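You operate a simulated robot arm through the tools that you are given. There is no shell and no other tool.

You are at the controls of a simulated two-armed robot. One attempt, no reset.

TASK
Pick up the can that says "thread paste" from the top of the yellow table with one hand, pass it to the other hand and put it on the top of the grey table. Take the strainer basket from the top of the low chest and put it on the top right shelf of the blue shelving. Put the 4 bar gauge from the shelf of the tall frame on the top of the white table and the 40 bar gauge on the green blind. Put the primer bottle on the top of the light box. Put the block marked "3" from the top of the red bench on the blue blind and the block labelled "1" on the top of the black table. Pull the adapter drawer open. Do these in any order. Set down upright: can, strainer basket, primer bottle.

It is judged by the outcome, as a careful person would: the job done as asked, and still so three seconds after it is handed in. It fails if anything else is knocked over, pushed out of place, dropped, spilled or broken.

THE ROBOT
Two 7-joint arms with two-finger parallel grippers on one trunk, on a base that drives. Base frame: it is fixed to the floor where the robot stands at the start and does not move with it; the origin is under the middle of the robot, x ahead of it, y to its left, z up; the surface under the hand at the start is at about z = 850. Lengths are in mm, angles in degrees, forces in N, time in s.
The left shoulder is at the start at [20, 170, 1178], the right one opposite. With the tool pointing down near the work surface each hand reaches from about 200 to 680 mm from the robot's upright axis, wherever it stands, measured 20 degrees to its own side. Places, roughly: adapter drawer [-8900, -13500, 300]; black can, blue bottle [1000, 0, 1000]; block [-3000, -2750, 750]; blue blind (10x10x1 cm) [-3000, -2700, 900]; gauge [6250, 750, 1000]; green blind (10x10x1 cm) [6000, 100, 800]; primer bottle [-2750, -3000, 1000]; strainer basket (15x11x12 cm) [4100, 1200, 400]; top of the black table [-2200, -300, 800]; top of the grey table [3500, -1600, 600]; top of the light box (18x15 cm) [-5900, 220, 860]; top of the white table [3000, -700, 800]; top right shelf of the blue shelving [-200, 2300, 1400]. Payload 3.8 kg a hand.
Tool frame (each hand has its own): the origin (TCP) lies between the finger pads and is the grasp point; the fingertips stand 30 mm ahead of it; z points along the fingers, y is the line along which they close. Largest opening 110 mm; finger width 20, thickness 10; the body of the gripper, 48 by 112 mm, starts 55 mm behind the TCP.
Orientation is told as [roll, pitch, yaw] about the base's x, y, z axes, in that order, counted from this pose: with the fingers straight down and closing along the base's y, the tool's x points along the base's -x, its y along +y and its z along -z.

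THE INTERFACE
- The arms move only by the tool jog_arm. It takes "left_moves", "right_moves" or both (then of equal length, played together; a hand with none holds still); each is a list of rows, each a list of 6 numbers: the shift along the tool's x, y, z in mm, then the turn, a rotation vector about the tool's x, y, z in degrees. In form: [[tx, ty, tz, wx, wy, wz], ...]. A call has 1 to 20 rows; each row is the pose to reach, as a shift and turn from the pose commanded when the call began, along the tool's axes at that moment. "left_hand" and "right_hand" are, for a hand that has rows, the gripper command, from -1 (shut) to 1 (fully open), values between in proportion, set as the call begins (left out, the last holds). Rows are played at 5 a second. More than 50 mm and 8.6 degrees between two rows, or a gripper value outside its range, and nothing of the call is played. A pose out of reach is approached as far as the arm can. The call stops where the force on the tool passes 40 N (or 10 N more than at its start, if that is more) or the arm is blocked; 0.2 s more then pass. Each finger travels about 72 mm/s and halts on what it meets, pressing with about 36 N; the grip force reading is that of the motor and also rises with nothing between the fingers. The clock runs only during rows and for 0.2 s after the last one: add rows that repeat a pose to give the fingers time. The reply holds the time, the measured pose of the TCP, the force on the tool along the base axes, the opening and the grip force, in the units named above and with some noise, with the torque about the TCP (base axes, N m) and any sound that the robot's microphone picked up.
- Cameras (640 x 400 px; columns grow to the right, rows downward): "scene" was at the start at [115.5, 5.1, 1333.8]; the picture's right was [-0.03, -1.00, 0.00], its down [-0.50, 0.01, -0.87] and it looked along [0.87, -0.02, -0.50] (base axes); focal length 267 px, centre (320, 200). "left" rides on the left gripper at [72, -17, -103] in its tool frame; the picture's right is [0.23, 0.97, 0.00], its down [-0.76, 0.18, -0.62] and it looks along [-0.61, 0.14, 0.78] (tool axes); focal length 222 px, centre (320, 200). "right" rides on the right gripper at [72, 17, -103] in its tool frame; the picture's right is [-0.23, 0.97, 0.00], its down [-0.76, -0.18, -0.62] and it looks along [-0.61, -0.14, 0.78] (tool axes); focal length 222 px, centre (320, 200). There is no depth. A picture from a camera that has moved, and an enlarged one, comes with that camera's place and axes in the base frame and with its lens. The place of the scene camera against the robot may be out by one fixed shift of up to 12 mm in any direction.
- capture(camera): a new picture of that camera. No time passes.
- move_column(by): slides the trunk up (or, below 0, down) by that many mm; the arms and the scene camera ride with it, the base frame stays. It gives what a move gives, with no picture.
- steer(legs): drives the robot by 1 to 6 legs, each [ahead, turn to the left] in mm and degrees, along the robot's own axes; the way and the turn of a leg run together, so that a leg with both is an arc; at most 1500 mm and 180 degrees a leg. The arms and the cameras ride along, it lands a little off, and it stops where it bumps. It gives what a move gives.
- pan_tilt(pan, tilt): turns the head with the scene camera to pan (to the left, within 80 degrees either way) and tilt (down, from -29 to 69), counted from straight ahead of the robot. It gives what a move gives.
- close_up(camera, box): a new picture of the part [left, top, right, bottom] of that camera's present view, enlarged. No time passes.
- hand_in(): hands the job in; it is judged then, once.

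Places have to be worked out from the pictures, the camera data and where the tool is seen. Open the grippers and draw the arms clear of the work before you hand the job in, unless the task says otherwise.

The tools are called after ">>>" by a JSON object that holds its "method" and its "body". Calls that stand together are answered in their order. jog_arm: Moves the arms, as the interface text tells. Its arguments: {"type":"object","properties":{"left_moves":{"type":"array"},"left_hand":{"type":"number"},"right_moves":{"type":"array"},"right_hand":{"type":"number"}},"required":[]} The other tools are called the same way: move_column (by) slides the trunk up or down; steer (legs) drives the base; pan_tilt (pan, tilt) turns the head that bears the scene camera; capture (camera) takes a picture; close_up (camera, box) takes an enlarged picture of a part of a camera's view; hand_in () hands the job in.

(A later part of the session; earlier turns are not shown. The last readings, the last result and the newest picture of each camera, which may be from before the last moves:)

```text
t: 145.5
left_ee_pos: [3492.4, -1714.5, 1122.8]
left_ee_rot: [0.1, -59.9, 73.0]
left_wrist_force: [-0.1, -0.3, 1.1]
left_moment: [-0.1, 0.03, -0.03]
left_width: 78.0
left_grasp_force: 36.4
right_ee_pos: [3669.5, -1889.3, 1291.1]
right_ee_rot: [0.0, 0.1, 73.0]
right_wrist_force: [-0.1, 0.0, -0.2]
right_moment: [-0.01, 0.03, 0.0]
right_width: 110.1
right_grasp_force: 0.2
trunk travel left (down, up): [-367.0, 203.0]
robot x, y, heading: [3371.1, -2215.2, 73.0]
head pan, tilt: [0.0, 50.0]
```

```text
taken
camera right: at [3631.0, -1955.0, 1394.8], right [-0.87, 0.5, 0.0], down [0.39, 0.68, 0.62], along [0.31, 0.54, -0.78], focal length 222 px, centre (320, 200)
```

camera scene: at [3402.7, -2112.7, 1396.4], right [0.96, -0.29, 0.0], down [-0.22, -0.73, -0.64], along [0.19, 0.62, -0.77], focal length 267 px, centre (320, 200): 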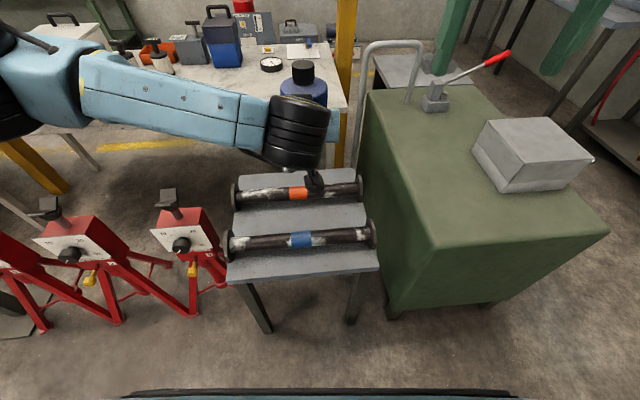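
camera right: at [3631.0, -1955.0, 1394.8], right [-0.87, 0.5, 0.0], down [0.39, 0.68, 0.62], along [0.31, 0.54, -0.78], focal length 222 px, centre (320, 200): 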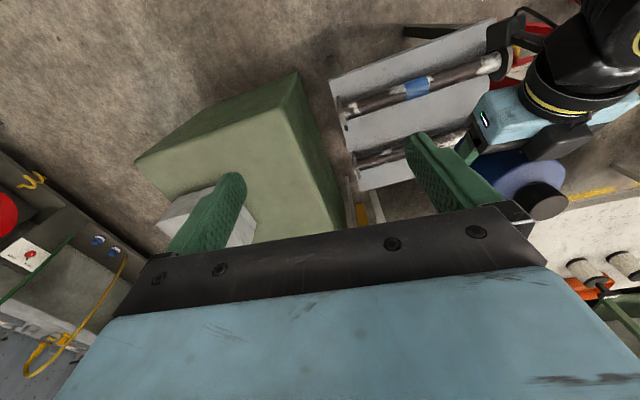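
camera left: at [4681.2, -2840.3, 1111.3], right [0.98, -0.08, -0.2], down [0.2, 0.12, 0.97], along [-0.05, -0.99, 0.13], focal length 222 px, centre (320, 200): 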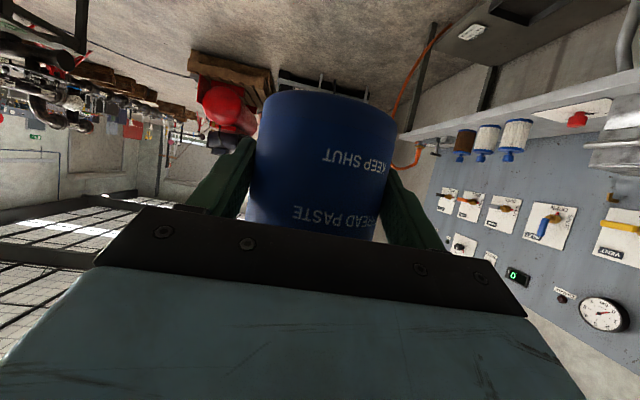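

The grey table has two torque wrenches lying across it, with a gap between them wide enough for the can. I zoom in to measure it.

>>> {"method": "close_up", "body": {"camera": "scene", "box": [210, 160, 400, 290]}}

```text
3.08 times, centred on (305, 225) of scene
camera zoom: at [3402.7, -2112.7, 1396.4], right [0.96, -0.29, 0.0], down [-0.22, -0.73, -0.64], along [0.19, 0.62, -0.77], focal length 822 px, centre (366, 123)
```

zoom: 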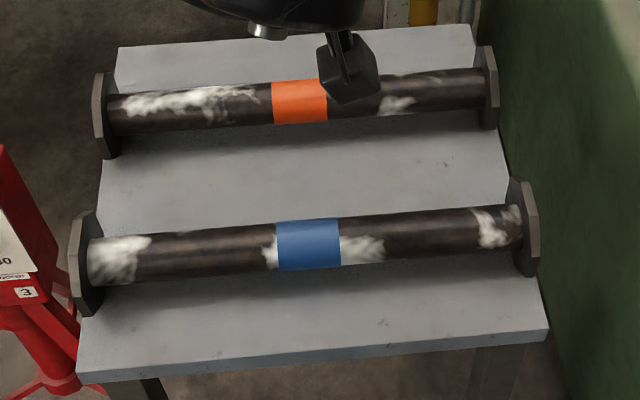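

The gap between the wrenches is about 150 mm wide, centred near [3500, -1540], table top z ≈ 600. I lower the trunk first so the right hand can place right after the pass.

>>> {"method": "move_column", "body": {"by": -220}}

>>> {"method": "pan_tilt", "body": {"pan": -25, "tilt": 50}}

>>> {"method": "capture", "body": {"camera": "scene"}}

```text
t: 147.8
left_ee_pos: [3493.9, -1714.3, 903.2]
left_ee_rot: [0.1, -59.9, 73.1]
left_wrist_force: [-0.3, -0.4, 0.2]
left_moment: [-0.05, 0.03, -0.05]
left_width: 78.0
left_grasp_force: 36.0
right_ee_pos: [3669.9, -1890.3, 1070.5]
right_ee_rot: [0.0, 0.0, 73.0]
right_wrist_force: [0.7, -0.3, 0.1]
right_moment: [-0.01, 0.03, -0.01]
right_width: 109.8
right_grasp_force: 0.1
trunk travel left (down, up): [-147.0, 423.0]
robot x, y, heading: [3369.7, -2216.5, 73.1]
head pan, tilt: [0.0, 50.0]
```

```text
t: 148.7
left_ee_pos: [3494.1, -1714.3, 901.5]
left_ee_rot: [0.0, -59.8, 73.1]
left_wrist_force: [-0.4, 0.0, 0.4]
left_moment: [-0.06, 0.03, -0.01]
left_width: 77.7
left_grasp_force: 36.2
right_ee_pos: [3669.0, -1889.9, 1070.4]
right_ee_rot: [0.1, 0.0, 73.0]
right_wrist_force: [-0.1, 0.1, 0.2]
right_moment: [-0.03, 0.0, -0.03]
right_width: 109.7
right_grasp_force: 0.1
trunk travel left (down, up): [-147.0, 423.0]
robot x, y, heading: [3371.6, -2212.4, 73.1]
head pan, tilt: [-25.0, 50.0]
```

```text
taken
camera scene: at [3431.6, -2129.0, 1176.3], right [0.74, -0.67, 0.0], down [-0.51, -0.57, -0.64], along [0.43, 0.48, -0.77], focal length 267 px, centre (320, 200)
```

scene: 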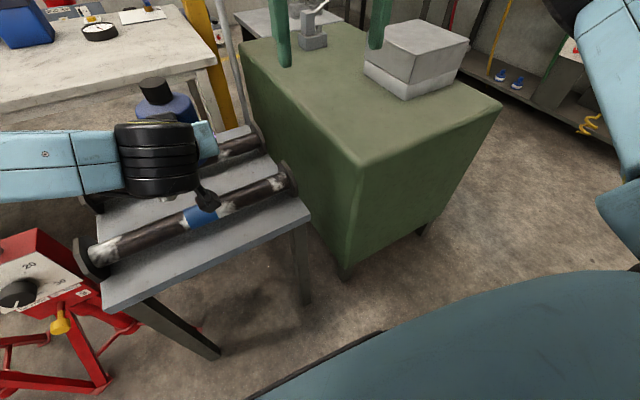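

Left hand still holds well. To bring the gap within the right hand's reach I creep 150 mm closer to the grey table before the pass.

>>> {"method": "steer", "body": {"legs": [[150, 0]]}}

>>> {"method": "pan_tilt", "body": {"pan": 0, "tilt": 50}}

>>> {"method": "capture", "body": {"camera": "scene"}}

>>> {"method": "capture", "body": {"camera": "left"}}

```text
t: 150.1
left_ee_pos: [3538.4, -1569.9, 901.0]
left_ee_rot: [0.1, -59.9, 73.2]
left_wrist_force: [0.8, 0.0, -0.1]
left_moment: [-0.07, 0.05, -0.01]
left_width: 77.9
left_grasp_force: 35.7
right_ee_pos: [3712.6, -1746.2, 1070.2]
right_ee_rot: [0.0, 0.0, 73.0]
right_wrist_force: [-0.3, -0.2, -0.8]
right_moment: [-0.03, -0.01, 0.01]
right_width: 110.2
right_grasp_force: 0.1
trunk travel left (down, up): [-147.0, 423.0]
robot x, y, heading: [3412.7, -2070.8, 73.0]
head pan, tilt: [-25.0, 50.0]
```

```text
t: 151.0
left_ee_pos: [3537.1, -1571.2, 901.6]
left_ee_rot: [0.1, -59.9, 73.1]
left_wrist_force: [0.0, 0.3, -0.8]
left_moment: [-0.08, 0.03, 0.0]
left_width: 78.0
left_grasp_force: 35.7
right_ee_pos: [3712.2, -1747.5, 1070.7]
right_ee_rot: [0.0, -0.1, 73.1]
right_wrist_force: [0.0, 0.6, 0.7]
right_moment: [0.02, 0.02, 0.01]
right_width: 109.9
right_grasp_force: 0.0
trunk travel left (down, up): [-147.0, 423.0]
robot x, y, heading: [3412.7, -2073.4, 73.1]
head pan, tilt: [0.0, 50.0]
```

```text
taken
camera scene: at [3446.2, -1969.4, 1176.3], right [0.96, -0.29, 0.0], down [-0.22, -0.73, -0.64], along [0.19, 0.61, -0.77], focal length 267 px, centre (320, 200)
```

scene: 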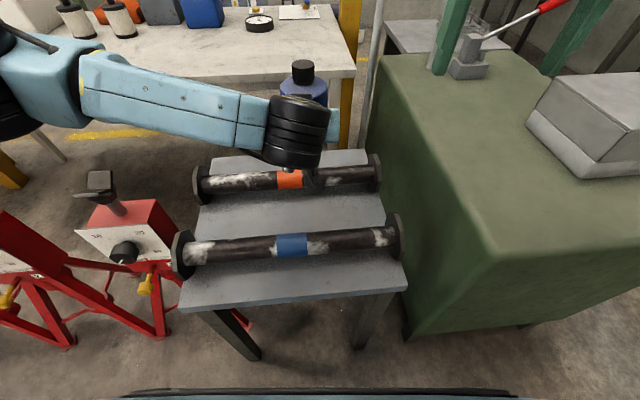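

```text
taken
camera left: at [3517.1, -1695.9, 891.1], right [-0.97, 0.17, -0.2], down [-0.21, -0.1, 0.97], along [0.15, 0.98, 0.13], focal length 222 px, centre (320, 200)
```

left: 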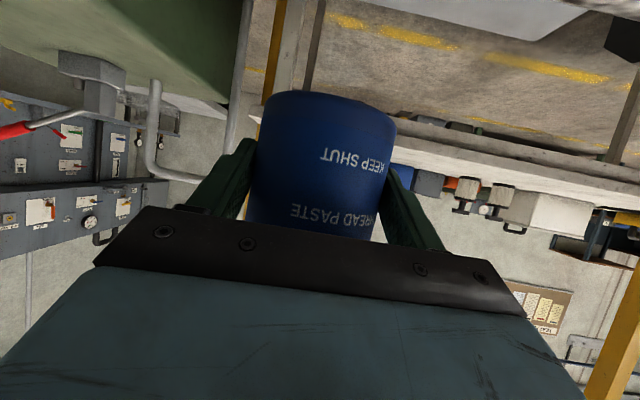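

Both hands are set. I bring the right hand (part-closed) above the cap.

>>> {"method": "jog_arm", "body": {"right_moves": [[-21, 36, 0, 0, 0, 0], [-43, 73, 0, 0, 0, 0], [-64, 109, 0, 0, 0, 0], [-85, 146, 0, 0, 0, 0], [-107, 182, 0, 0, 0, 0], [-128, 218, 0, 0, 0, 0], [-128, 218, 0, 0, 0, 0]], "right_hand": 0.3}}

>>> {"method": "close_up", "body": {"camera": "right", "box": [220, 60, 420, 260]}}

>>> {"method": "close_up", "body": {"camera": "scene", "box": [250, 40, 350, 180]}}

```text
t: 152.6
left_ee_pos: [3536.9, -1571.3, 901.5]
left_ee_rot: [0.1, -59.9, 73.0]
left_wrist_force: [-0.1, 0.1, 0.3]
left_moment: [-0.11, 0.05, -0.01]
left_width: 78.0
left_grasp_force: 35.7
right_ee_pos: [3540.9, -1561.1, 1070.9]
right_ee_rot: [0.0, -0.1, 73.1]
right_wrist_force: [1.0, 0.1, 0.5]
right_moment: [-0.01, -0.01, 0.02]
right_width: 71.5
right_grasp_force: 0.1
trunk travel left (down, up): [-147.0, 423.0]
robot x, y, heading: [3414.9, -2071.0, 73.4]
head pan, tilt: [0.0, 50.0]
```

```text
2.00 times, centred on (320, 160) of right
camera zoom: at [3503.4, -1626.3, 1174.8], right [-0.87, 0.5, 0.0], down [0.39, 0.68, 0.62], along [0.31, 0.54, -0.78], focal length 444 px, centre (320, 280)
```

zoom: 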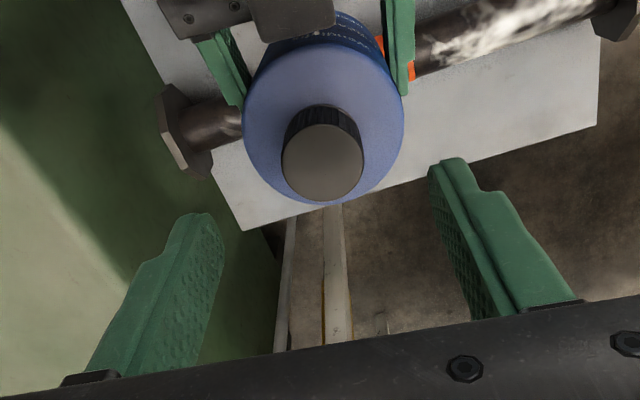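

```text
2.86 times, centred on (300, 110) of scene
camera zoom: at [3446.7, -1969.4, 1176.3], right [0.96, -0.29, 0.0], down [-0.22, -0.73, -0.64], along [0.19, 0.61, -0.77], focal length 764 px, centre (377, 457)
```

zoom: 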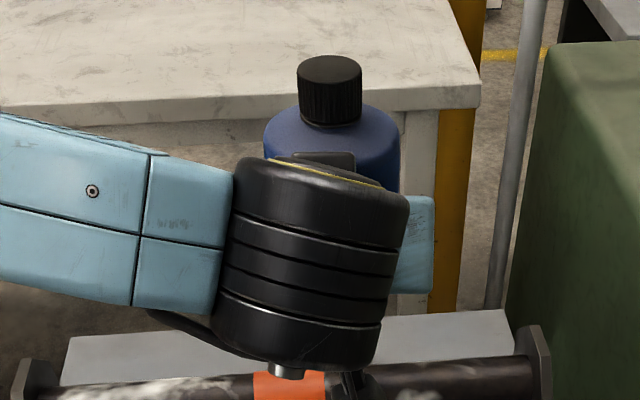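

The cap is 7 mm farther ahead than the hand's axis and its top ~80 mm below the TCP. I shift 7 mm ahead, lower 80 mm and check.

>>> {"method": "jog_arm", "body": {"right_moves": [[-7, 0.5, 20, 0, 0, 0], [-7, 0.5, 40, 0, 0, 0], [-7, 0.5, 60, 0, 0, 0], [-7, 0.5, 80, 0, 0, 0], [-7, 0.5, 80, 0, 0, 0]]}}

>>> {"method": "close_up", "body": {"camera": "right", "box": [220, 60, 420, 260]}}

>>> {"method": "close_up", "body": {"camera": "scene", "box": [250, 20, 350, 160]}}

```text
t: 153.8
left_ee_pos: [3536.4, -1571.4, 900.9]
left_ee_rot: [0.2, -59.8, 73.0]
left_wrist_force: [1.5, 2.8, -10.4]
left_moment: [-0.45, -0.25, -0.16]
left_width: 78.2
left_grasp_force: 36.2
right_ee_pos: [3541.9, -1554.0, 991.5]
right_ee_rot: [0.2, 0.0, 73.1]
right_wrist_force: [-1.5, -2.7, 10.4]
right_moment: [-0.1, 0.41, 0.23]
right_width: 71.5
right_grasp_force: 0.0
trunk travel left (down, up): [-147.0, 423.0]
robot x, y, heading: [3412.2, -2069.5, 73.0]
head pan, tilt: [0.0, 50.0]
```

```text
2.00 times, centred on (320, 160) of right
camera zoom: at [3504.3, -1619.1, 1095.6], right [-0.87, 0.5, 0.0], down [0.39, 0.68, 0.62], along [0.31, 0.54, -0.78], focal length 444 px, centre (320, 280)
```

zoom: 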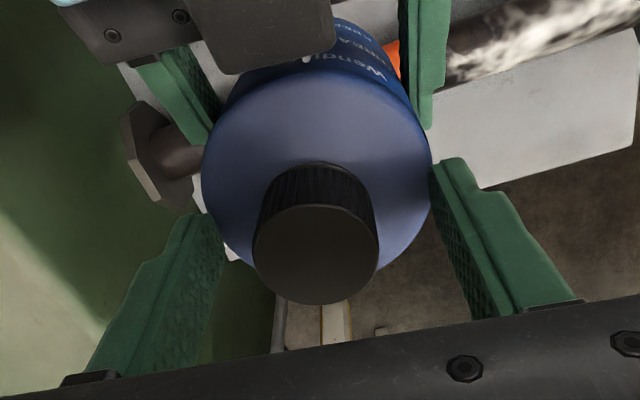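

```text
2.86 times, centred on (300, 90) of scene
camera zoom: at [3446.1, -1969.4, 1176.3], right [0.96, -0.29, 0.0], down [-0.22, -0.73, -0.64], along [0.19, 0.61, -0.77], focal length 764 px, centre (377, 514)
```

zoom: 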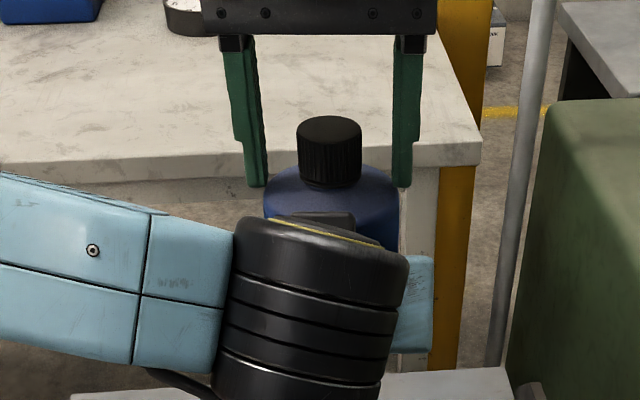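

The tips rest on the can's shoulder (10 N). I back up 4 mm and close on the cap.

>>> {"method": "jog_arm", "body": {"right_moves": [[0, 0, -4, 0, 0, 0], [0, 0, -4, 0, 0, 0]]}}

>>> {"method": "jog_arm", "body": {"right_moves": [[0, 0, 0, 0, 0, 0], [0, 0, 0, 0, 0, 0], [0, 0, 0, 0, 0, 0], [0, 0, 0, 0, 0, 0]], "right_hand": -1}}

>>> {"method": "close_up", "body": {"camera": "right", "box": [220, 60, 420, 260]}}

>>> {"method": "close_up", "body": {"camera": "scene", "box": [250, 20, 350, 160]}}

```text
t: 154.4
left_ee_pos: [3537.5, -1570.4, 902.9]
left_ee_rot: [0.0, -60.1, 73.0]
left_wrist_force: [-0.1, 0.4, -0.4]
left_moment: [-0.07, 0.04, 0.03]
left_width: 77.9
left_grasp_force: 36.0
right_ee_pos: [3543.2, -1554.0, 994.2]
right_ee_rot: [-0.1, 0.0, 73.0]
right_wrist_force: [-0.3, -0.1, -0.4]
right_moment: [0.01, 0.03, -0.01]
right_width: 71.7
right_grasp_force: 0.0
trunk travel left (down, up): [-147.0, 423.0]
robot x, y, heading: [3414.5, -2071.4, 72.9]
head pan, tilt: [0.0, 50.0]
```

```text
t: 155.4
left_ee_pos: [3537.3, -1569.8, 902.8]
left_ee_rot: [0.0, -60.0, 73.3]
left_wrist_force: [-4.4, 0.2, 0.1]
left_moment: [-0.02, -0.85, -0.41]
left_width: 77.8
left_grasp_force: 36.7
right_ee_pos: [3543.5, -1553.3, 993.9]
right_ee_rot: [-0.1, 0.0, 73.0]
right_wrist_force: [3.6, -0.1, 0.9]
right_moment: [0.04, 0.46, 0.48]
right_width: 33.6
right_grasp_force: 36.5
trunk travel left (down, up): [-147.0, 423.0]
robot x, y, heading: [3411.7, -2069.3, 73.1]
head pan, tilt: [0.0, 50.0]
```

```text
2.00 times, centred on (320, 160) of right
camera zoom: at [3504.8, -1618.9, 1098.7], right [-0.87, 0.5, 0.0], down [0.39, 0.68, 0.62], along [0.31, 0.54, -0.78], focal length 444 px, centre (320, 280)
```

zoom: 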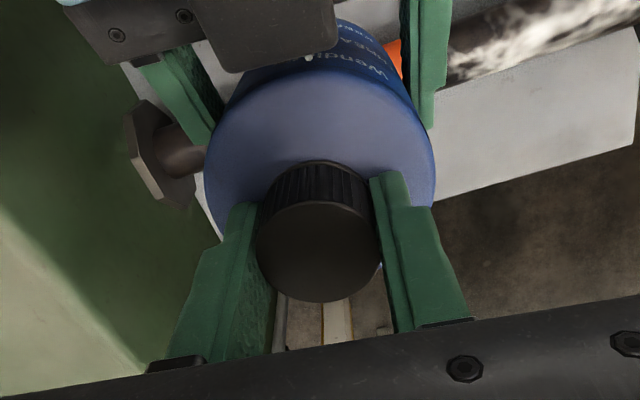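

```text
2.86 times, centred on (300, 90) of scene
camera zoom: at [3446.1, -1969.4, 1176.3], right [0.96, -0.29, 0.0], down [-0.22, -0.73, -0.64], along [0.19, 0.61, -0.77], focal length 764 px, centre (377, 514)
```

zoom: 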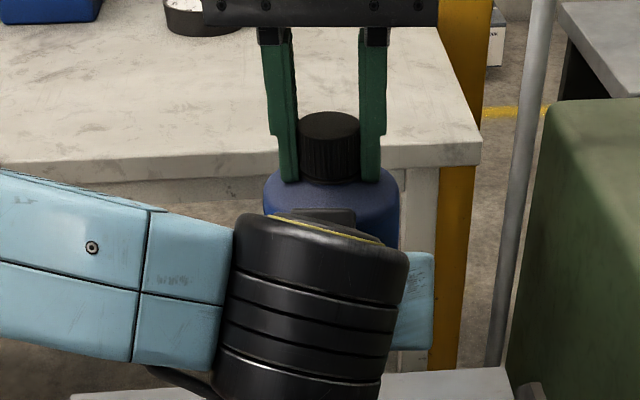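

The cap is between the pads with the tips just above the shoulder. I open the left hand and draw it back and aside.

>>> {"method": "jog_arm", "body": {"left_moves": [[0, 0, 0, 0, 0, 0], [0, 0, 0, 0, 0, 0], [0, 0, 0, 0, 0, 0], [20, 0, -35, 0, 0, 0], [40, 0, -70, 0, 0, 0], [60, 0, -104, 0, 0, 0], [65, 40, -113, 0, 0, 0], [65, 80, -113, 0, 0, 0], [65, 120, -113, 0, 0, 0]], "left_hand": 1}}

>>> {"method": "capture", "body": {"camera": "scene"}}

>>> {"method": "close_up", "body": {"camera": "scene", "box": [160, 130, 420, 310]}}

>>> {"method": "capture", "body": {"camera": "right"}}

```text
t: 157.4
left_ee_pos: [3399.0, -1643.2, 895.7]
left_ee_rot: [-0.1, -59.9, 73.1]
left_wrist_force: [0.0, 0.1, 0.3]
left_moment: [0.0, -0.04, 0.01]
left_width: 109.8
left_grasp_force: 0.1
left hand out of reach, approached as far as the arm can: row 8, 9
right_ee_pos: [3541.1, -1553.5, 994.3]
right_ee_rot: [0.1, 0.1, 73.0]
right_wrist_force: [0.0, 0.3, -0.6]
right_moment: [0.0, 0.01, 0.0]
right_width: 33.2
right_grasp_force: 35.4
trunk travel left (down, up): [-147.0, 423.0]
robot x, y, heading: [3412.7, -2074.0, 73.0]
head pan, tilt: [0.0, 50.0]
```

```text
taken
camera scene: at [3445.4, -1969.4, 1176.3], right [0.96, -0.29, 0.0], down [-0.22, -0.73, -0.64], along [0.19, 0.61, -0.77], focal length 267 px, centre (320, 200)
```

scene: 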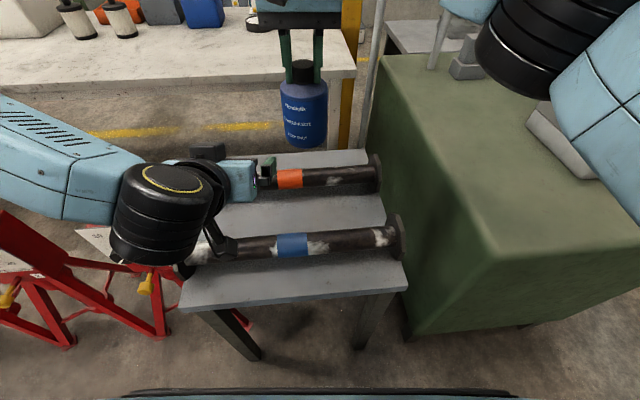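

```text
2.22 times, centred on (290, 220) of scene
camera zoom: at [3445.4, -1969.4, 1176.3], right [0.96, -0.29, 0.0], down [-0.22, -0.73, -0.64], along [0.19, 0.61, -0.77], focal length 594 px, centre (387, 156)
```

zoom: 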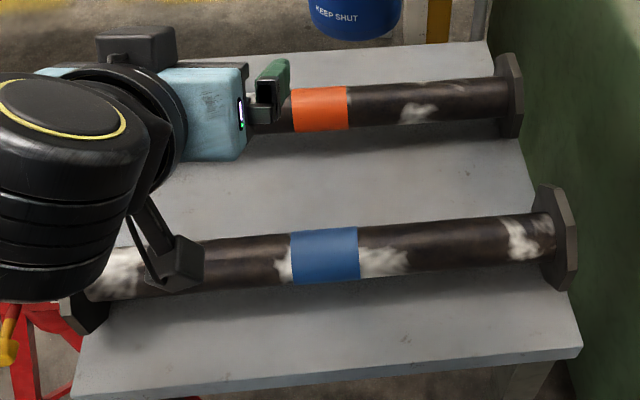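

```text
taken
camera right: at [3503.7, -1619.0, 1098.9], right [-0.87, 0.5, 0.0], down [0.39, 0.68, 0.62], along [0.31, 0.54, -0.78], focal length 222 px, centre (320, 200)
```

right: 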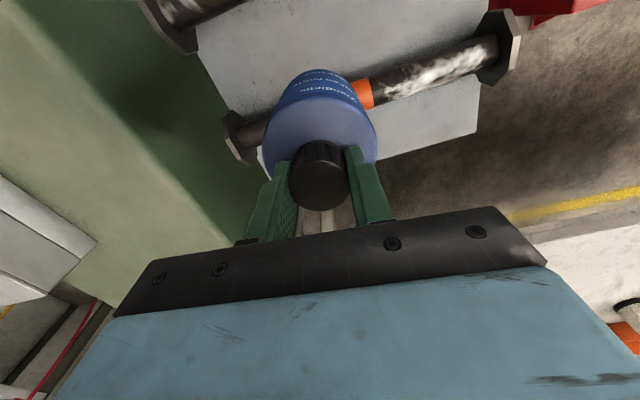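

The right hand alone holds the can, almost directly above the gap (10 mm ahead needed). I lower it 240 mm, to about 20 mm above the table.

>>> {"method": "jog_arm", "body": {"right_moves": [[-10, 1, 20, 0, 0, 0], [-10, 1, 60, 0, 0, 0], [-10, 1, 100, 0, 0, 0], [-10, 1, 140, 0, 0, 0], [-10, 1, 180, 0, 0, 0], [-10, 1, 215, 0, 0, 0], [-10, 1, 235, 0, 0, 0]], "right_hand": -1}}

>>> {"method": "capture", "body": {"camera": "scene"}}

>>> {"method": "close_up", "body": {"camera": "scene", "box": [220, 110, 420, 270]}}

>>> {"method": "capture", "body": {"camera": "right"}}

```text
t: 158.4
left_ee_pos: [3400.0, -1643.4, 896.6]
left_ee_rot: [0.0, -59.9, 72.9]
left_wrist_force: [0.1, 0.2, 0.6]
left_moment: [-0.03, 0.0, 0.03]
left_width: 110.0
left_grasp_force: 0.0
right_ee_pos: [3544.2, -1544.7, 859.2]
right_ee_rot: [0.2, -0.3, 73.0]
right_wrist_force: [0.0, -6.1, 10.7]
right_moment: [-0.43, -0.44, -0.15]
right_width: 32.6
right_grasp_force: 36.1
trunk travel left (down, up): [-147.0, 423.0]
robot x, y, heading: [3413.2, -2073.8, 73.1]
head pan, tilt: [0.0, 50.0]
stopped in row 5 (right hand): the force on the tool passed its limit at 57 N (the readings are from after the stop); the commanded pose is now the measured one
```

```text
taken
camera scene: at [3446.0, -1969.7, 1176.5], right [0.96, -0.29, 0.0], down [-0.22, -0.73, -0.64], along [0.19, 0.61, -0.77], focal length 267 px, centre (320, 200)
```

scene: 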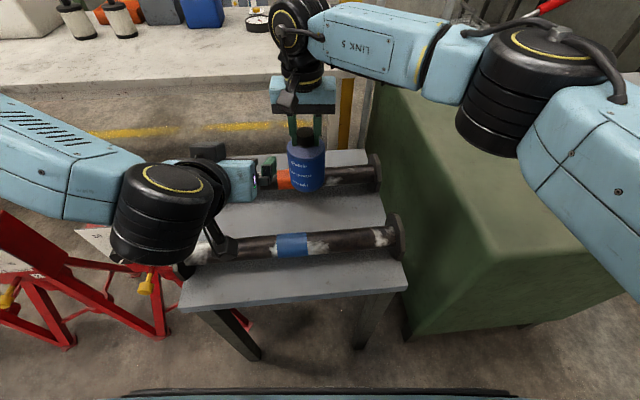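

```text
2.50 times, centred on (320, 190) of scene
camera zoom: at [3446.0, -1969.7, 1176.5], right [0.96, -0.29, 0.0], down [-0.22, -0.73, -0.64], along [0.19, 0.61, -0.77], focal length 668 px, centre (320, 225)
```

zoom: 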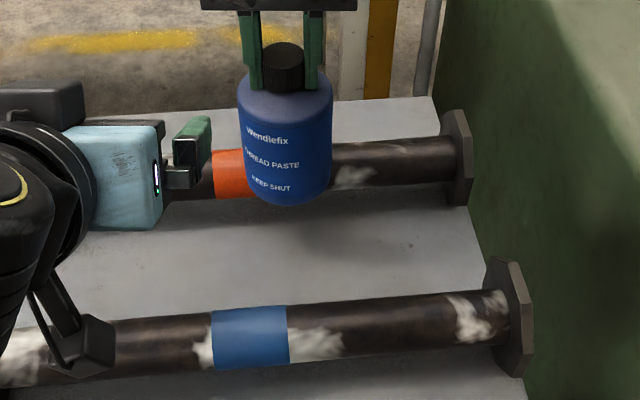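

```text
taken
camera right: at [3505.6, -1609.7, 962.5], right [-0.87, 0.5, 0.01], down [0.39, 0.67, 0.63], along [0.31, 0.55, -0.78], focal length 222 px, centre (320, 200)
```

right: 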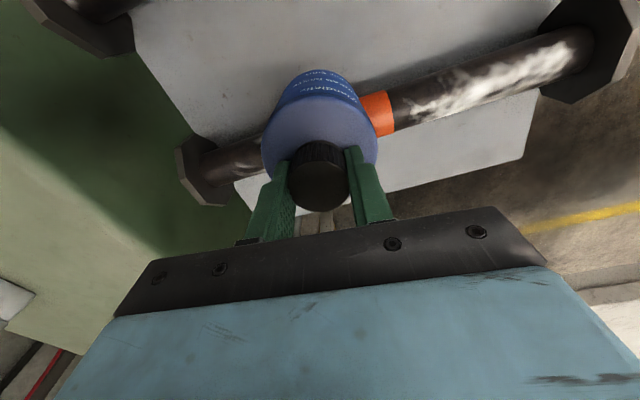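

The can met the orange wrench: its axis is higher than I assumed (about z 703, so the table top is nearer 680). The true gap centre lies ~61 mm closer to the robot. I raise the can and shift it back there, then look.

>>> {"method": "jog_arm", "body": {"right_moves": [[0, 0, -15, 0, 0, 0], [0, 0, -30, 0, 0, 0], [20, -2, -30, 0, 0, 0], [40, -3, -30, 0, 0, 0], [61, -5, -30, 0, 0, 0], [61, -5, -30, 0, 0, 0]], "right_hand": -1}}

>>> {"method": "close_up", "body": {"camera": "scene", "box": [220, 110, 420, 270]}}

>>> {"method": "capture", "body": {"camera": "right"}}

```text
t: 159.8
left_ee_pos: [3400.0, -1642.7, 896.2]
left_ee_rot: [0.1, -59.9, 73.2]
left_wrist_force: [0.1, -0.4, 0.8]
left_moment: [-0.03, 0.04, 0.0]
left_width: 110.0
left_grasp_force: 0.0
right_ee_pos: [3531.2, -1604.1, 886.3]
right_ee_rot: [0.3, -0.3, 73.0]
right_wrist_force: [0.6, 0.8, -0.1]
right_moment: [0.02, 0.01, 0.03]
right_width: 32.9
right_grasp_force: 35.6
trunk travel left (down, up): [-147.0, 423.0]
robot x, y, heading: [3411.8, -2068.5, 73.1]
head pan, tilt: [0.0, 50.0]
```

```text
2.50 times, centred on (320, 190) of scene
camera zoom: at [3446.2, -1969.3, 1176.3], right [0.96, -0.29, 0.0], down [-0.22, -0.73, -0.64], along [0.19, 0.61, -0.77], focal length 668 px, centre (320, 225)
```

zoom: 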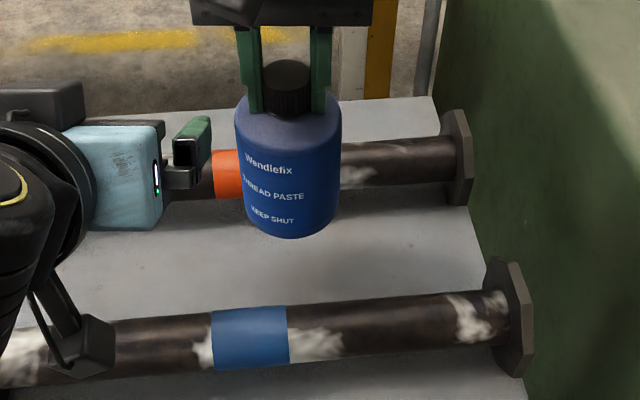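

```text
taken
camera right: at [3493.3, -1669.8, 990.2], right [-0.86, 0.5, 0.01], down [0.39, 0.67, 0.63], along [0.31, 0.55, -0.78], focal length 222 px, centre (320, 200)
```

right: 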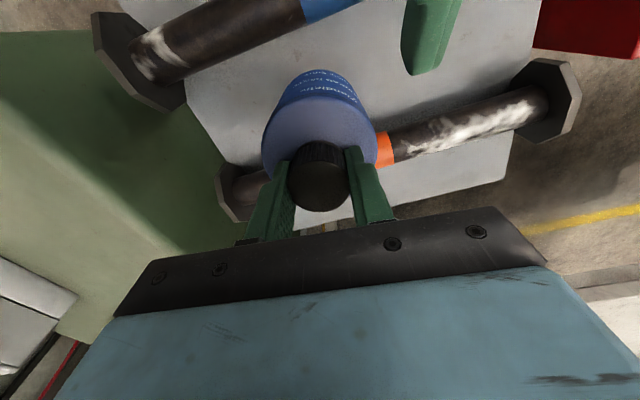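

The can is now centred over the gap (28–30 mm to each wrench by both cameras). I lower it slowly until it touches the table.

>>> {"method": "jog_arm", "body": {"right_moves": [[0, 0, 12, 0, 0, 0], [0, 0, 24, 0, 0, 0], [0, 0, 36, 0, 0, 0], [0, 0, 48, 0, 0, 0], [0, 0, 56, 0, 0, 0], [0, 0, 61, 0, 0, 0], [0, 0, 65, 0, 0, 0], [0, 0, 69, 0, 0, 0]], "right_hand": -1}}

>>> {"method": "close_up", "body": {"camera": "scene", "box": [220, 130, 420, 290]}}

>>> {"method": "capture", "body": {"camera": "right"}}

```text
t: 161.6
left_ee_pos: [3399.7, -1643.4, 897.3]
left_ee_rot: [0.1, -60.0, 73.1]
left_wrist_force: [0.0, 0.1, 0.2]
left_moment: [-0.03, 0.02, -0.02]
left_width: 110.0
left_grasp_force: 0.0
right_ee_pos: [3531.5, -1603.4, 817.0]
right_ee_rot: [0.3, -0.4, 73.0]
right_wrist_force: [0.0, 0.0, 0.1]
right_moment: [-0.02, 0.01, 0.01]
right_width: 33.2
right_grasp_force: 36.1
trunk travel left (down, up): [-147.0, 423.0]
robot x, y, heading: [3414.1, -2067.8, 73.1]
head pan, tilt: [0.0, 50.0]
```

```text
2.50 times, centred on (320, 210) of scene
camera zoom: at [3446.2, -1969.3, 1176.3], right [0.96, -0.29, 0.0], down [-0.22, -0.73, -0.64], along [0.19, 0.61, -0.77], focal length 668 px, centre (320, 175)
```

zoom: 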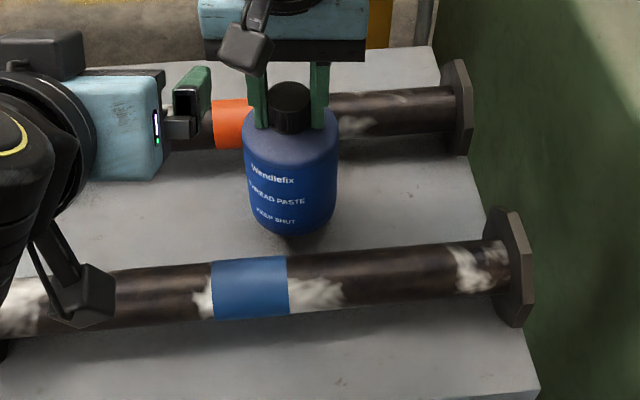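

```text
taken
camera right: at [3492.9, -1668.8, 921.0], right [-0.87, 0.5, 0.01], down [0.39, 0.67, 0.63], along [0.31, 0.55, -0.78], focal length 222 px, centre (320, 200)
```

right: 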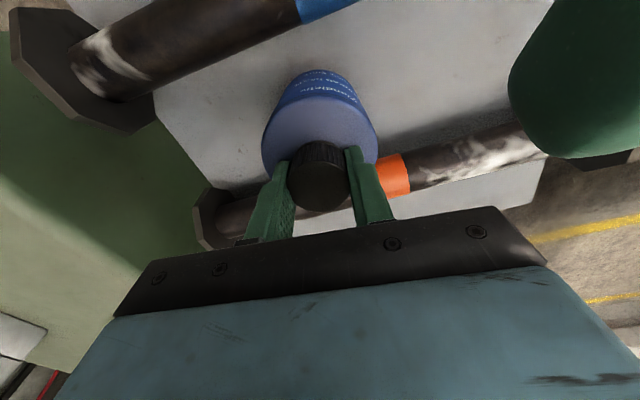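

The can is just above the table (its shadow is closing in). I go on down in 3 mm rows until contact.

>>> {"method": "jog_arm", "body": {"right_moves": [[0, 0, 3, 0, 0, 0], [0, 0, 6, 0, 0, 0], [0, 0, 9, 0, 0, 0], [0, 0, 12, 0, 0, 0], [0, 0, 15, 0, 0, 0]], "right_hand": -1}}

>>> {"method": "close_up", "body": {"camera": "scene", "box": [220, 130, 420, 290]}}

```text
t: 162.8
left_ee_pos: [3398.9, -1643.1, 896.3]
left_ee_rot: [0.1, -59.9, 73.1]
left_wrist_force: [-0.7, 0.2, 0.5]
left_moment: [0.05, -0.02, 0.02]
left_width: 110.1
left_grasp_force: 0.1
right_ee_pos: [3530.6, -1603.5, 801.8]
right_ee_rot: [0.3, -0.5, 73.0]
right_wrist_force: [-0.4, -0.3, -0.2]
right_moment: [0.0, -0.02, 0.07]
right_width: 33.4
right_grasp_force: 35.8
trunk travel left (down, up): [-147.0, 423.0]
robot x, y, heading: [3415.1, -2073.7, 73.1]
head pan, tilt: [0.0, 50.0]
```

```text
2.50 times, centred on (320, 210) of scene
camera zoom: at [3446.2, -1969.3, 1176.3], right [0.96, -0.29, 0.0], down [-0.22, -0.73, -0.64], along [0.19, 0.61, -0.77], focal length 668 px, centre (320, 175)
```

zoom: 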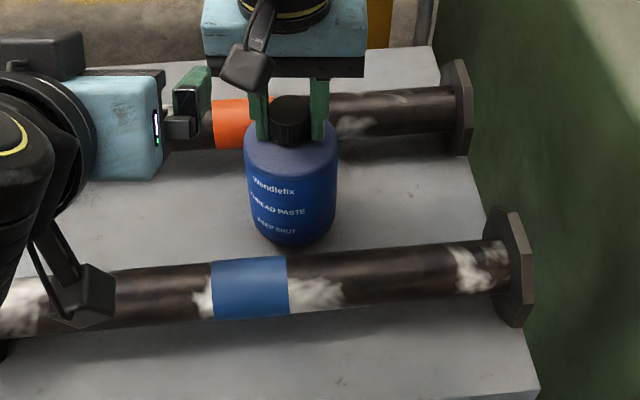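

No contact yet; I continue down slowly.

>>> {"method": "jog_arm", "body": {"right_moves": [[0, 0, 3, 0, 0, 0], [0, 0, 6, 0, 0, 0], [0, 0, 9, 0, 0, 0], [0, 0, 12, 0, 0, 0], [0, 0, 15, 0, 0, 0]], "right_hand": -1}}

>>> {"method": "close_up", "body": {"camera": "scene", "box": [220, 130, 420, 290]}}

>>> {"method": "capture", "body": {"camera": "left"}}

```text
t: 164.0
left_ee_pos: [3399.1, -1642.6, 897.1]
left_ee_rot: [0.1, -59.9, 73.2]
left_wrist_force: [0.5, -1.1, 0.2]
left_moment: [-0.02, -0.03, -0.01]
left_width: 109.8
left_grasp_force: 0.1
right_ee_pos: [3530.0, -1602.2, 788.4]
right_ee_rot: [0.3, -0.3, 73.0]
right_wrist_force: [0.2, -0.9, 0.2]
right_moment: [-0.15, -0.02, 0.01]
right_width: 33.1
right_grasp_force: 36.4
trunk travel left (down, up): [-147.0, 423.0]
robot x, y, heading: [3412.0, -2069.8, 73.2]
head pan, tilt: [0.0, 50.0]
```

```text
2.50 times, centred on (320, 210) of scene
camera zoom: at [3446.2, -1969.6, 1176.4], right [0.96, -0.29, 0.0], down [-0.22, -0.73, -0.64], along [0.19, 0.61, -0.77], focal length 668 px, centre (320, 175)
```

zoom: 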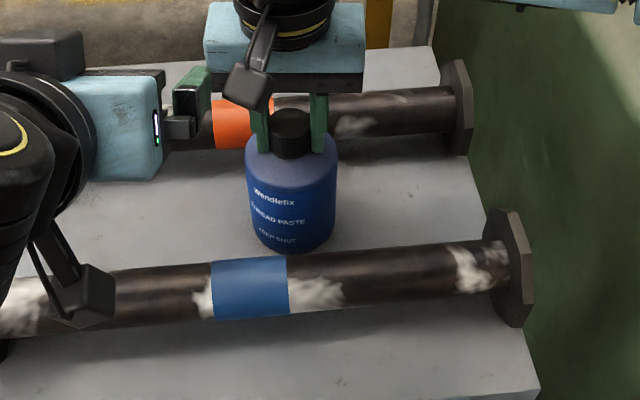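

```text
taken
camera left: at [3379.9, -1768.2, 885.6], right [-0.97, 0.17, -0.2], down [-0.21, -0.1, 0.97], along [0.15, 0.98, 0.13], focal length 222 px, centre (320, 200)
```

left: 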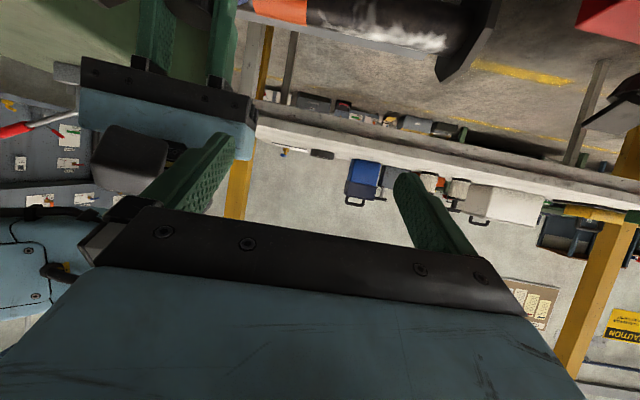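

Still free. The left hand's fingers are rather close to the right wrist camera, so I first turn the left hand down and move it off to the left.

>>> {"method": "jog_arm", "body": {"left_moves": [[0, 8, 0, 0, 7.5, 0], [0, 16, 0, 0, 15, 0], [0, 24, 0, 0, 22.5, 0], [0, 32, 0, 0, 30, 0], [0, 40, 0, 0, 37.5, 0], [0, 48, 0, 0, 45, 0], [0, 56, 0, 0, 52.5, 0], [0, 64, 0, 0, 60, 0], [0, 64, 0, 0, 60, 0]], "left_hand": 1}}

>>> {"method": "jog_arm", "body": {"right_moves": [[0, 0, 3, 0, 0, 0], [0, 0, 6, 0, 0, 0], [0, 0, 9, 0, 0, 0], [0, 0, 12, 0, 0, 0], [0, 0, 15, 0, 0, 0]], "right_hand": -1}}

>>> {"method": "close_up", "body": {"camera": "scene", "box": [220, 130, 420, 290]}}

```text
t: 166.0
left_ee_pos: [3338.1, -1624.2, 897.1]
left_ee_rot: [0.0, 0.2, 73.1]
left_wrist_force: [1.1, -0.2, 0.0]
left_moment: [-0.03, -0.01, 0.01]
left_width: 110.0
left_grasp_force: 0.1
right_ee_pos: [3529.7, -1602.2, 787.8]
right_ee_rot: [0.2, -0.4, 73.0]
right_wrist_force: [0.7, -0.2, 1.4]
right_moment: [-0.12, -0.11, 0.02]
right_width: 33.1
right_grasp_force: 36.2
trunk travel left (down, up): [-147.0, 423.0]
robot x, y, heading: [3412.3, -2070.1, 73.1]
head pan, tilt: [0.0, 50.0]
```

```text
t: 166.7
left_ee_pos: [3338.9, -1625.8, 896.3]
left_ee_rot: [0.0, -0.1, 73.1]
left_wrist_force: [0.9, 0.5, 0.4]
left_moment: [0.0, -0.01, -0.01]
left_width: 110.0
left_grasp_force: 0.0
right_ee_pos: [3530.4, -1601.6, 787.4]
right_ee_rot: [0.4, -0.7, 73.0]
right_wrist_force: [1.6, -6.1, 13.5]
right_moment: [-1.52, -0.54, -0.1]
right_width: 33.0
right_grasp_force: 35.7
trunk travel left (down, up): [-147.0, 423.0]
robot x, y, heading: [3409.9, -2071.9, 73.3]
head pan, tilt: [0.0, 50.0]
stopped in row 3 (right hand): the force on the tool passed its limit at 44 N (the readings are from after the stop); the commanded pose is now the measured one
```

```text
2.50 times, centred on (320, 210) of scene
camera zoom: at [3446.1, -1970.5, 1176.3], right [0.96, -0.29, 0.0], down [-0.22, -0.73, -0.64], along [0.19, 0.62, -0.77], focal length 668 px, centre (320, 175)
```

zoom: 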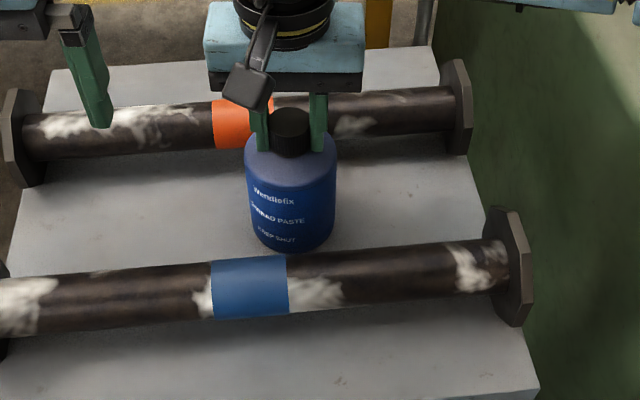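

The can is on the table (13 N, at TCP z ≈ 787, so the table top is near 660). I open the right hand and let it settle, then look before lifting away.

>>> {"method": "jog_arm", "body": {"right_moves": [[0, 0, -1, 0, 0, 0], [0, 0, -1, 0, 0, 0], [0, 0, -1, 0, 0, 0], [0, 0, -1, 0, 0, 0], [0, 0, -1, 0, 0, 0]], "right_hand": 0.3}}

>>> {"method": "close_up", "body": {"camera": "scene", "box": [220, 130, 420, 290]}}

>>> {"method": "capture", "body": {"camera": "right"}}

```text
t: 167.9
left_ee_pos: [3337.6, -1626.5, 895.9]
left_ee_rot: [0.0, 0.0, 73.1]
left_wrist_force: [0.7, -0.5, 0.2]
left_moment: [-0.03, 0.0, -0.02]
left_width: 110.0
left_grasp_force: 0.0
right_ee_pos: [3529.6, -1601.1, 787.9]
right_ee_rot: [0.5, -0.9, 73.0]
right_wrist_force: [-4.9, 4.2, 15.6]
right_moment: [-0.01, 0.13, 0.0]
right_width: 69.9
right_grasp_force: 0.0
trunk travel left (down, up): [-147.0, 423.0]
robot x, y, heading: [3414.3, -2067.2, 73.1]
head pan, tilt: [0.0, 50.0]
```

```text
2.50 times, centred on (320, 210) of scene
camera zoom: at [3445.5, -1970.3, 1176.5], right [0.96, -0.29, 0.0], down [-0.22, -0.73, -0.64], along [0.19, 0.62, -0.77], focal length 668 px, centre (320, 175)
```

zoom: 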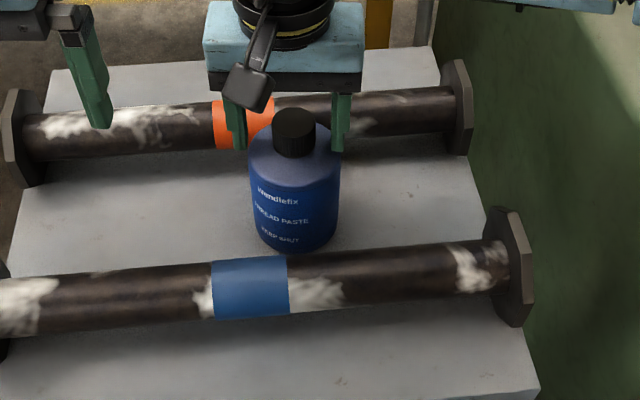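

```text
taken
camera right: at [3491.8, -1667.6, 890.8], right [-0.86, 0.5, 0.01], down [0.4, 0.67, 0.63], along [0.31, 0.55, -0.77], focal length 222 px, centre (320, 200)
```

right: 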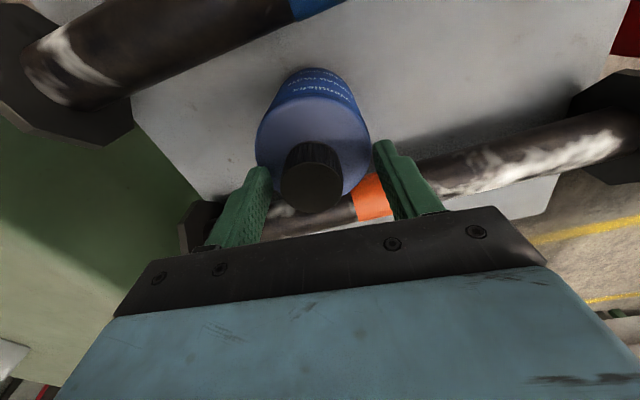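

The can stands free and upright; the finger tips still rest lightly on its shoulder. I raise the right hand straight up.

>>> {"method": "jog_arm", "body": {"right_moves": [[0, 0, -5, 0, 0, 0], [0, 0, -15, 0, 0, 0], [0, 0, -40, 0, 0, 0], [0, 0, -80, 0, 0, 0], [0, 0, -120, 0, 0, 0], [0, 0, -150, 0, 0, 0]], "right_hand": 0.3}}

>>> {"method": "capture", "body": {"camera": "scene"}}

>>> {"method": "close_up", "body": {"camera": "scene", "box": [220, 130, 420, 290]}}

```text
t: 169.3
left_ee_pos: [3337.7, -1624.9, 896.9]
left_ee_rot: [0.0, 0.1, 73.1]
left_wrist_force: [0.7, -0.9, 0.1]
left_moment: [0.02, 0.03, -0.01]
left_width: 110.1
left_grasp_force: 0.0
right_ee_pos: [3530.9, -1604.3, 937.5]
right_ee_rot: [0.5, -0.7, 72.9]
right_wrist_force: [0.1, 0.2, 0.5]
right_moment: [0.0, 0.0, 0.01]
right_width: 71.4
right_grasp_force: 0.0
trunk travel left (down, up): [-147.0, 423.0]
robot x, y, heading: [3411.8, -2068.4, 73.2]
head pan, tilt: [0.0, 50.0]
```

```text
taken
camera scene: at [3446.1, -1969.8, 1176.4], right [0.96, -0.29, 0.0], down [-0.22, -0.73, -0.64], along [0.19, 0.62, -0.77], focal length 267 px, centre (320, 200)
```

scene: 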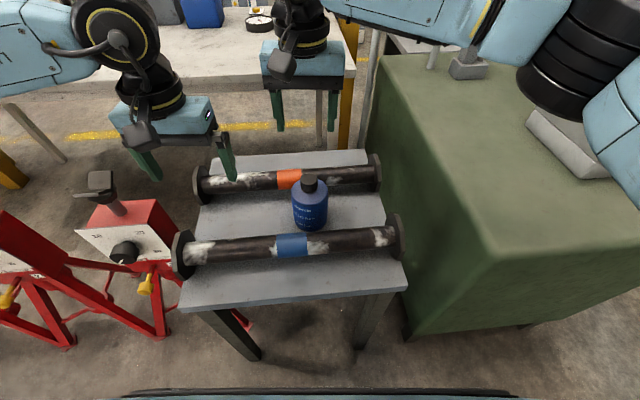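

```text
2.50 times, centred on (320, 210) of scene
camera zoom: at [3446.1, -1969.8, 1176.4], right [0.96, -0.29, 0.0], down [-0.22, -0.73, -0.64], along [0.19, 0.62, -0.77], focal length 668 px, centre (320, 175)
```

zoom: 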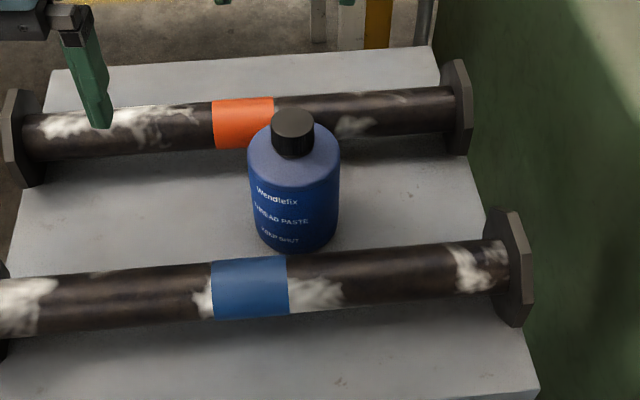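

The can stands upright on the grey table, both wrenches are where they were. I raise the trunk, back away and drive back through the corridor toward the tall frame.

>>> {"method": "move_column", "body": {"by": 200}}

>>> {"method": "steer", "body": {"legs": [[-400, 0], [0, -73], [1450, 0], [0, 78], [1500, 0], [600, 0]]}}

>>> {"method": "pan_tilt", "body": {"pan": -40, "tilt": 20}}

>>> {"method": "capture", "body": {"camera": "scene"}}

>>> {"method": "pan_tilt", "body": {"pan": 15, "tilt": 25}}

>>> {"method": "capture", "body": {"camera": "scene"}}

```text
t: 171.5
left_ee_pos: [3337.7, -1625.6, 1095.2]
left_ee_rot: [-0.1, 0.0, 73.1]
left_wrist_force: [-0.1, 0.5, -0.2]
left_moment: [-0.02, 0.01, 0.01]
left_width: 110.0
left_grasp_force: 0.1
right_ee_pos: [3531.2, -1604.1, 1136.0]
right_ee_rot: [0.4, -0.7, 73.0]
right_wrist_force: [-0.1, -0.3, -0.6]
right_moment: [-0.02, 0.02, 0.03]
right_width: 71.8
right_grasp_force: 0.0
trunk travel left (down, up): [-347.0, 223.0]
robot x, y, heading: [3412.5, -2070.5, 73.0]
head pan, tilt: [0.0, 50.0]
```

```text
t: 197.2
left_ee_pos: [5041.8, 46.3, 1095.4]
left_ee_rot: [0.0, 0.0, 78.7]
left_wrist_force: [0.2, 0.1, 0.3]
left_moment: [0.02, 0.01, -0.03]
left_width: 110.3
left_grasp_force: 0.0
right_ee_pos: [5232.4, 85.0, 1136.3]
right_ee_rot: [0.5, -0.8, 78.6]
right_wrist_force: [-0.3, 0.5, 0.0]
right_moment: [-0.02, -0.05, -0.03]
right_width: 71.5
right_grasp_force: 0.0
trunk travel left (down, up): [-347.0, 223.0]
robot x, y, heading: [5160.4, -394.6, 78.5]
head pan, tilt: [0.0, 50.0]
```

```text
t: 198.3
left_ee_pos: [5042.3, 45.6, 1095.6]
left_ee_rot: [0.0, 0.1, 78.7]
left_wrist_force: [0.8, 0.5, -0.7]
left_moment: [0.01, 0.01, 0.05]
left_width: 110.0
left_grasp_force: 0.0
right_ee_pos: [5230.9, 86.0, 1135.7]
right_ee_rot: [0.5, -0.8, 78.6]
right_wrist_force: [0.0, 0.2, -0.1]
right_moment: [0.03, 0.01, 0.0]
right_width: 71.6
right_grasp_force: 0.1
trunk travel left (down, up): [-347.0, 223.0]
robot x, y, heading: [5160.7, -390.6, 78.9]
head pan, tilt: [-40.0, 20.0]
```

```text
taken
camera scene: at [5240.7, -304.5, 1421.9], right [0.62, -0.78, 0.0], down [-0.27, -0.21, -0.94], along [0.73, 0.59, -0.34], focal length 267 px, centre (320, 200)
```

scene: 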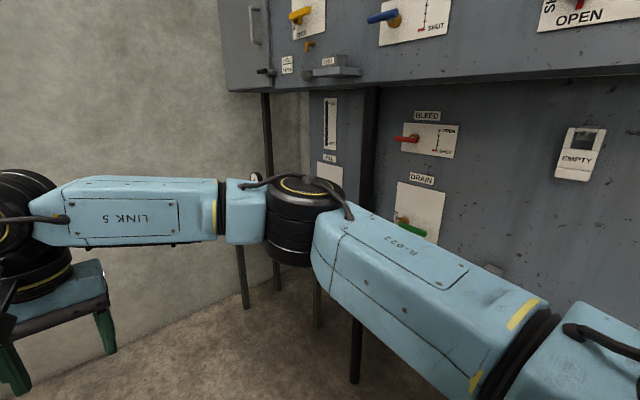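

```text
t: 199.6
left_ee_pos: [5042.4, 46.2, 1096.0]
left_ee_rot: [0.0, 0.1, 78.7]
left_wrist_force: [0.9, 0.6, 0.1]
left_moment: [-0.02, 0.01, 0.01]
left_width: 109.7
left_grasp_force: 0.1
right_ee_pos: [5231.8, 85.8, 1137.2]
right_ee_rot: [0.5, -0.9, 78.7]
right_wrist_force: [-0.9, 0.3, 0.8]
right_moment: [0.04, 0.0, 0.01]
right_width: 71.5
right_grasp_force: 0.1
trunk travel left (down, up): [-347.0, 223.0]
robot x, y, heading: [5158.3, -395.3, 78.5]
head pan, tilt: [15.0, 25.0]
```

```text
taken
camera scene: at [5162.2, -270.7, 1413.9], right [1.0, 0.06, 0.0], down [0.03, -0.42, -0.91], along [-0.06, 0.9, -0.42], focal length 267 px, centre (320, 200)
```

scene: 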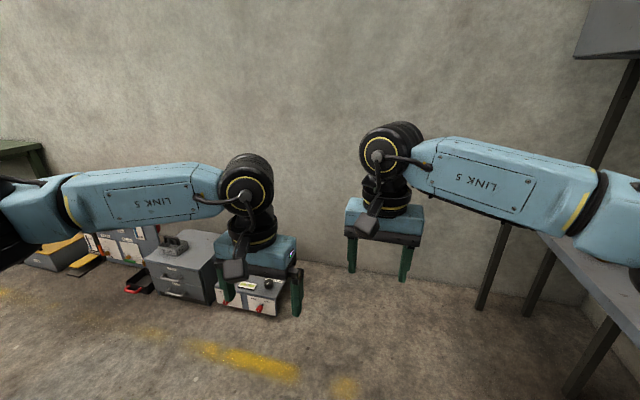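

The gauges are on the tall frame's shelf at its left end. I drive 1 m up toward the wall, turn to face the frame and look at the shelf.

>>> {"method": "steer", "body": {"legs": [[950, 0], [0, -91]]}}

>>> {"method": "pan_tilt", "body": {"pan": 0, "tilt": 25}}

>>> {"method": "capture", "body": {"camera": "scene"}}

>>> {"method": "capture", "body": {"camera": "left"}}

```text
t: 208.5
left_ee_pos: [5793.5, 657.5, 1096.2]
left_ee_rot: [0.1, 0.2, -13.0]
left_wrist_force: [0.7, 0.2, 0.1]
left_moment: [0.01, 0.01, 0.0]
left_width: 110.0
left_grasp_force: 0.0
right_ee_pos: [5827.2, 467.7, 1136.8]
right_ee_rot: [0.5, -0.8, -13.2]
right_wrist_force: [0.8, -0.1, -0.3]
right_moment: [-0.05, 0.02, -0.02]
right_width: 71.6
right_grasp_force: 0.1
trunk travel left (down, up): [-347.0, 223.0]
robot x, y, heading: [5352.0, 550.7, -13.2]
head pan, tilt: [15.0, 25.0]
```

```text
t: 209.2
left_ee_pos: [5792.5, 657.4, 1096.8]
left_ee_rot: [0.0, 0.1, -13.0]
left_wrist_force: [-0.1, -0.5, 0.2]
left_moment: [0.0, -0.01, 0.0]
left_width: 110.0
left_grasp_force: 0.0
right_ee_pos: [5826.1, 468.6, 1135.9]
right_ee_rot: [0.5, -0.8, -13.1]
right_wrist_force: [0.1, -0.2, -0.4]
right_moment: [0.0, 0.01, 0.02]
right_width: 71.6
right_grasp_force: 0.1
trunk travel left (down, up): [-347.0, 223.0]
robot x, y, heading: [5353.7, 557.6, -12.8]
head pan, tilt: [0.0, 25.0]
```

```text
taken
camera scene: at [5467.5, 536.1, 1413.8], right [-0.22, -0.97, 0.0], down [-0.41, 0.1, -0.91], along [0.88, -0.2, -0.42], focal length 267 px, centre (320, 200)
```

scene: 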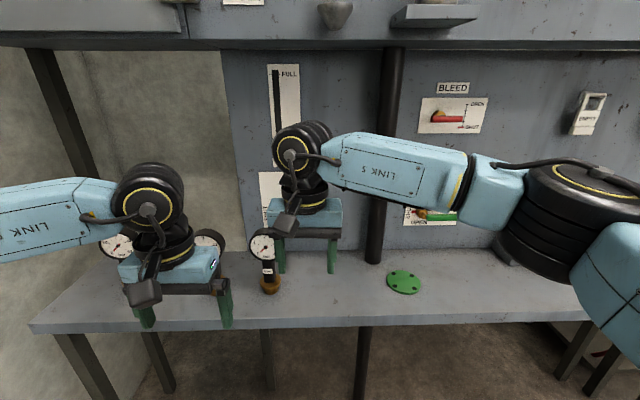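

```text
taken
camera left: at [5719.5, 659.0, 1199.9], right [0.0, 1.0, 0.0], down [0.78, 0.0, 0.62], along [0.62, 0.0, -0.78], focal length 222 px, centre (320, 200)
```

left: 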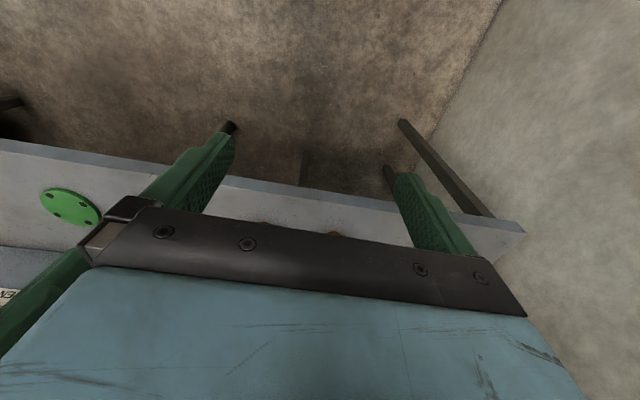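

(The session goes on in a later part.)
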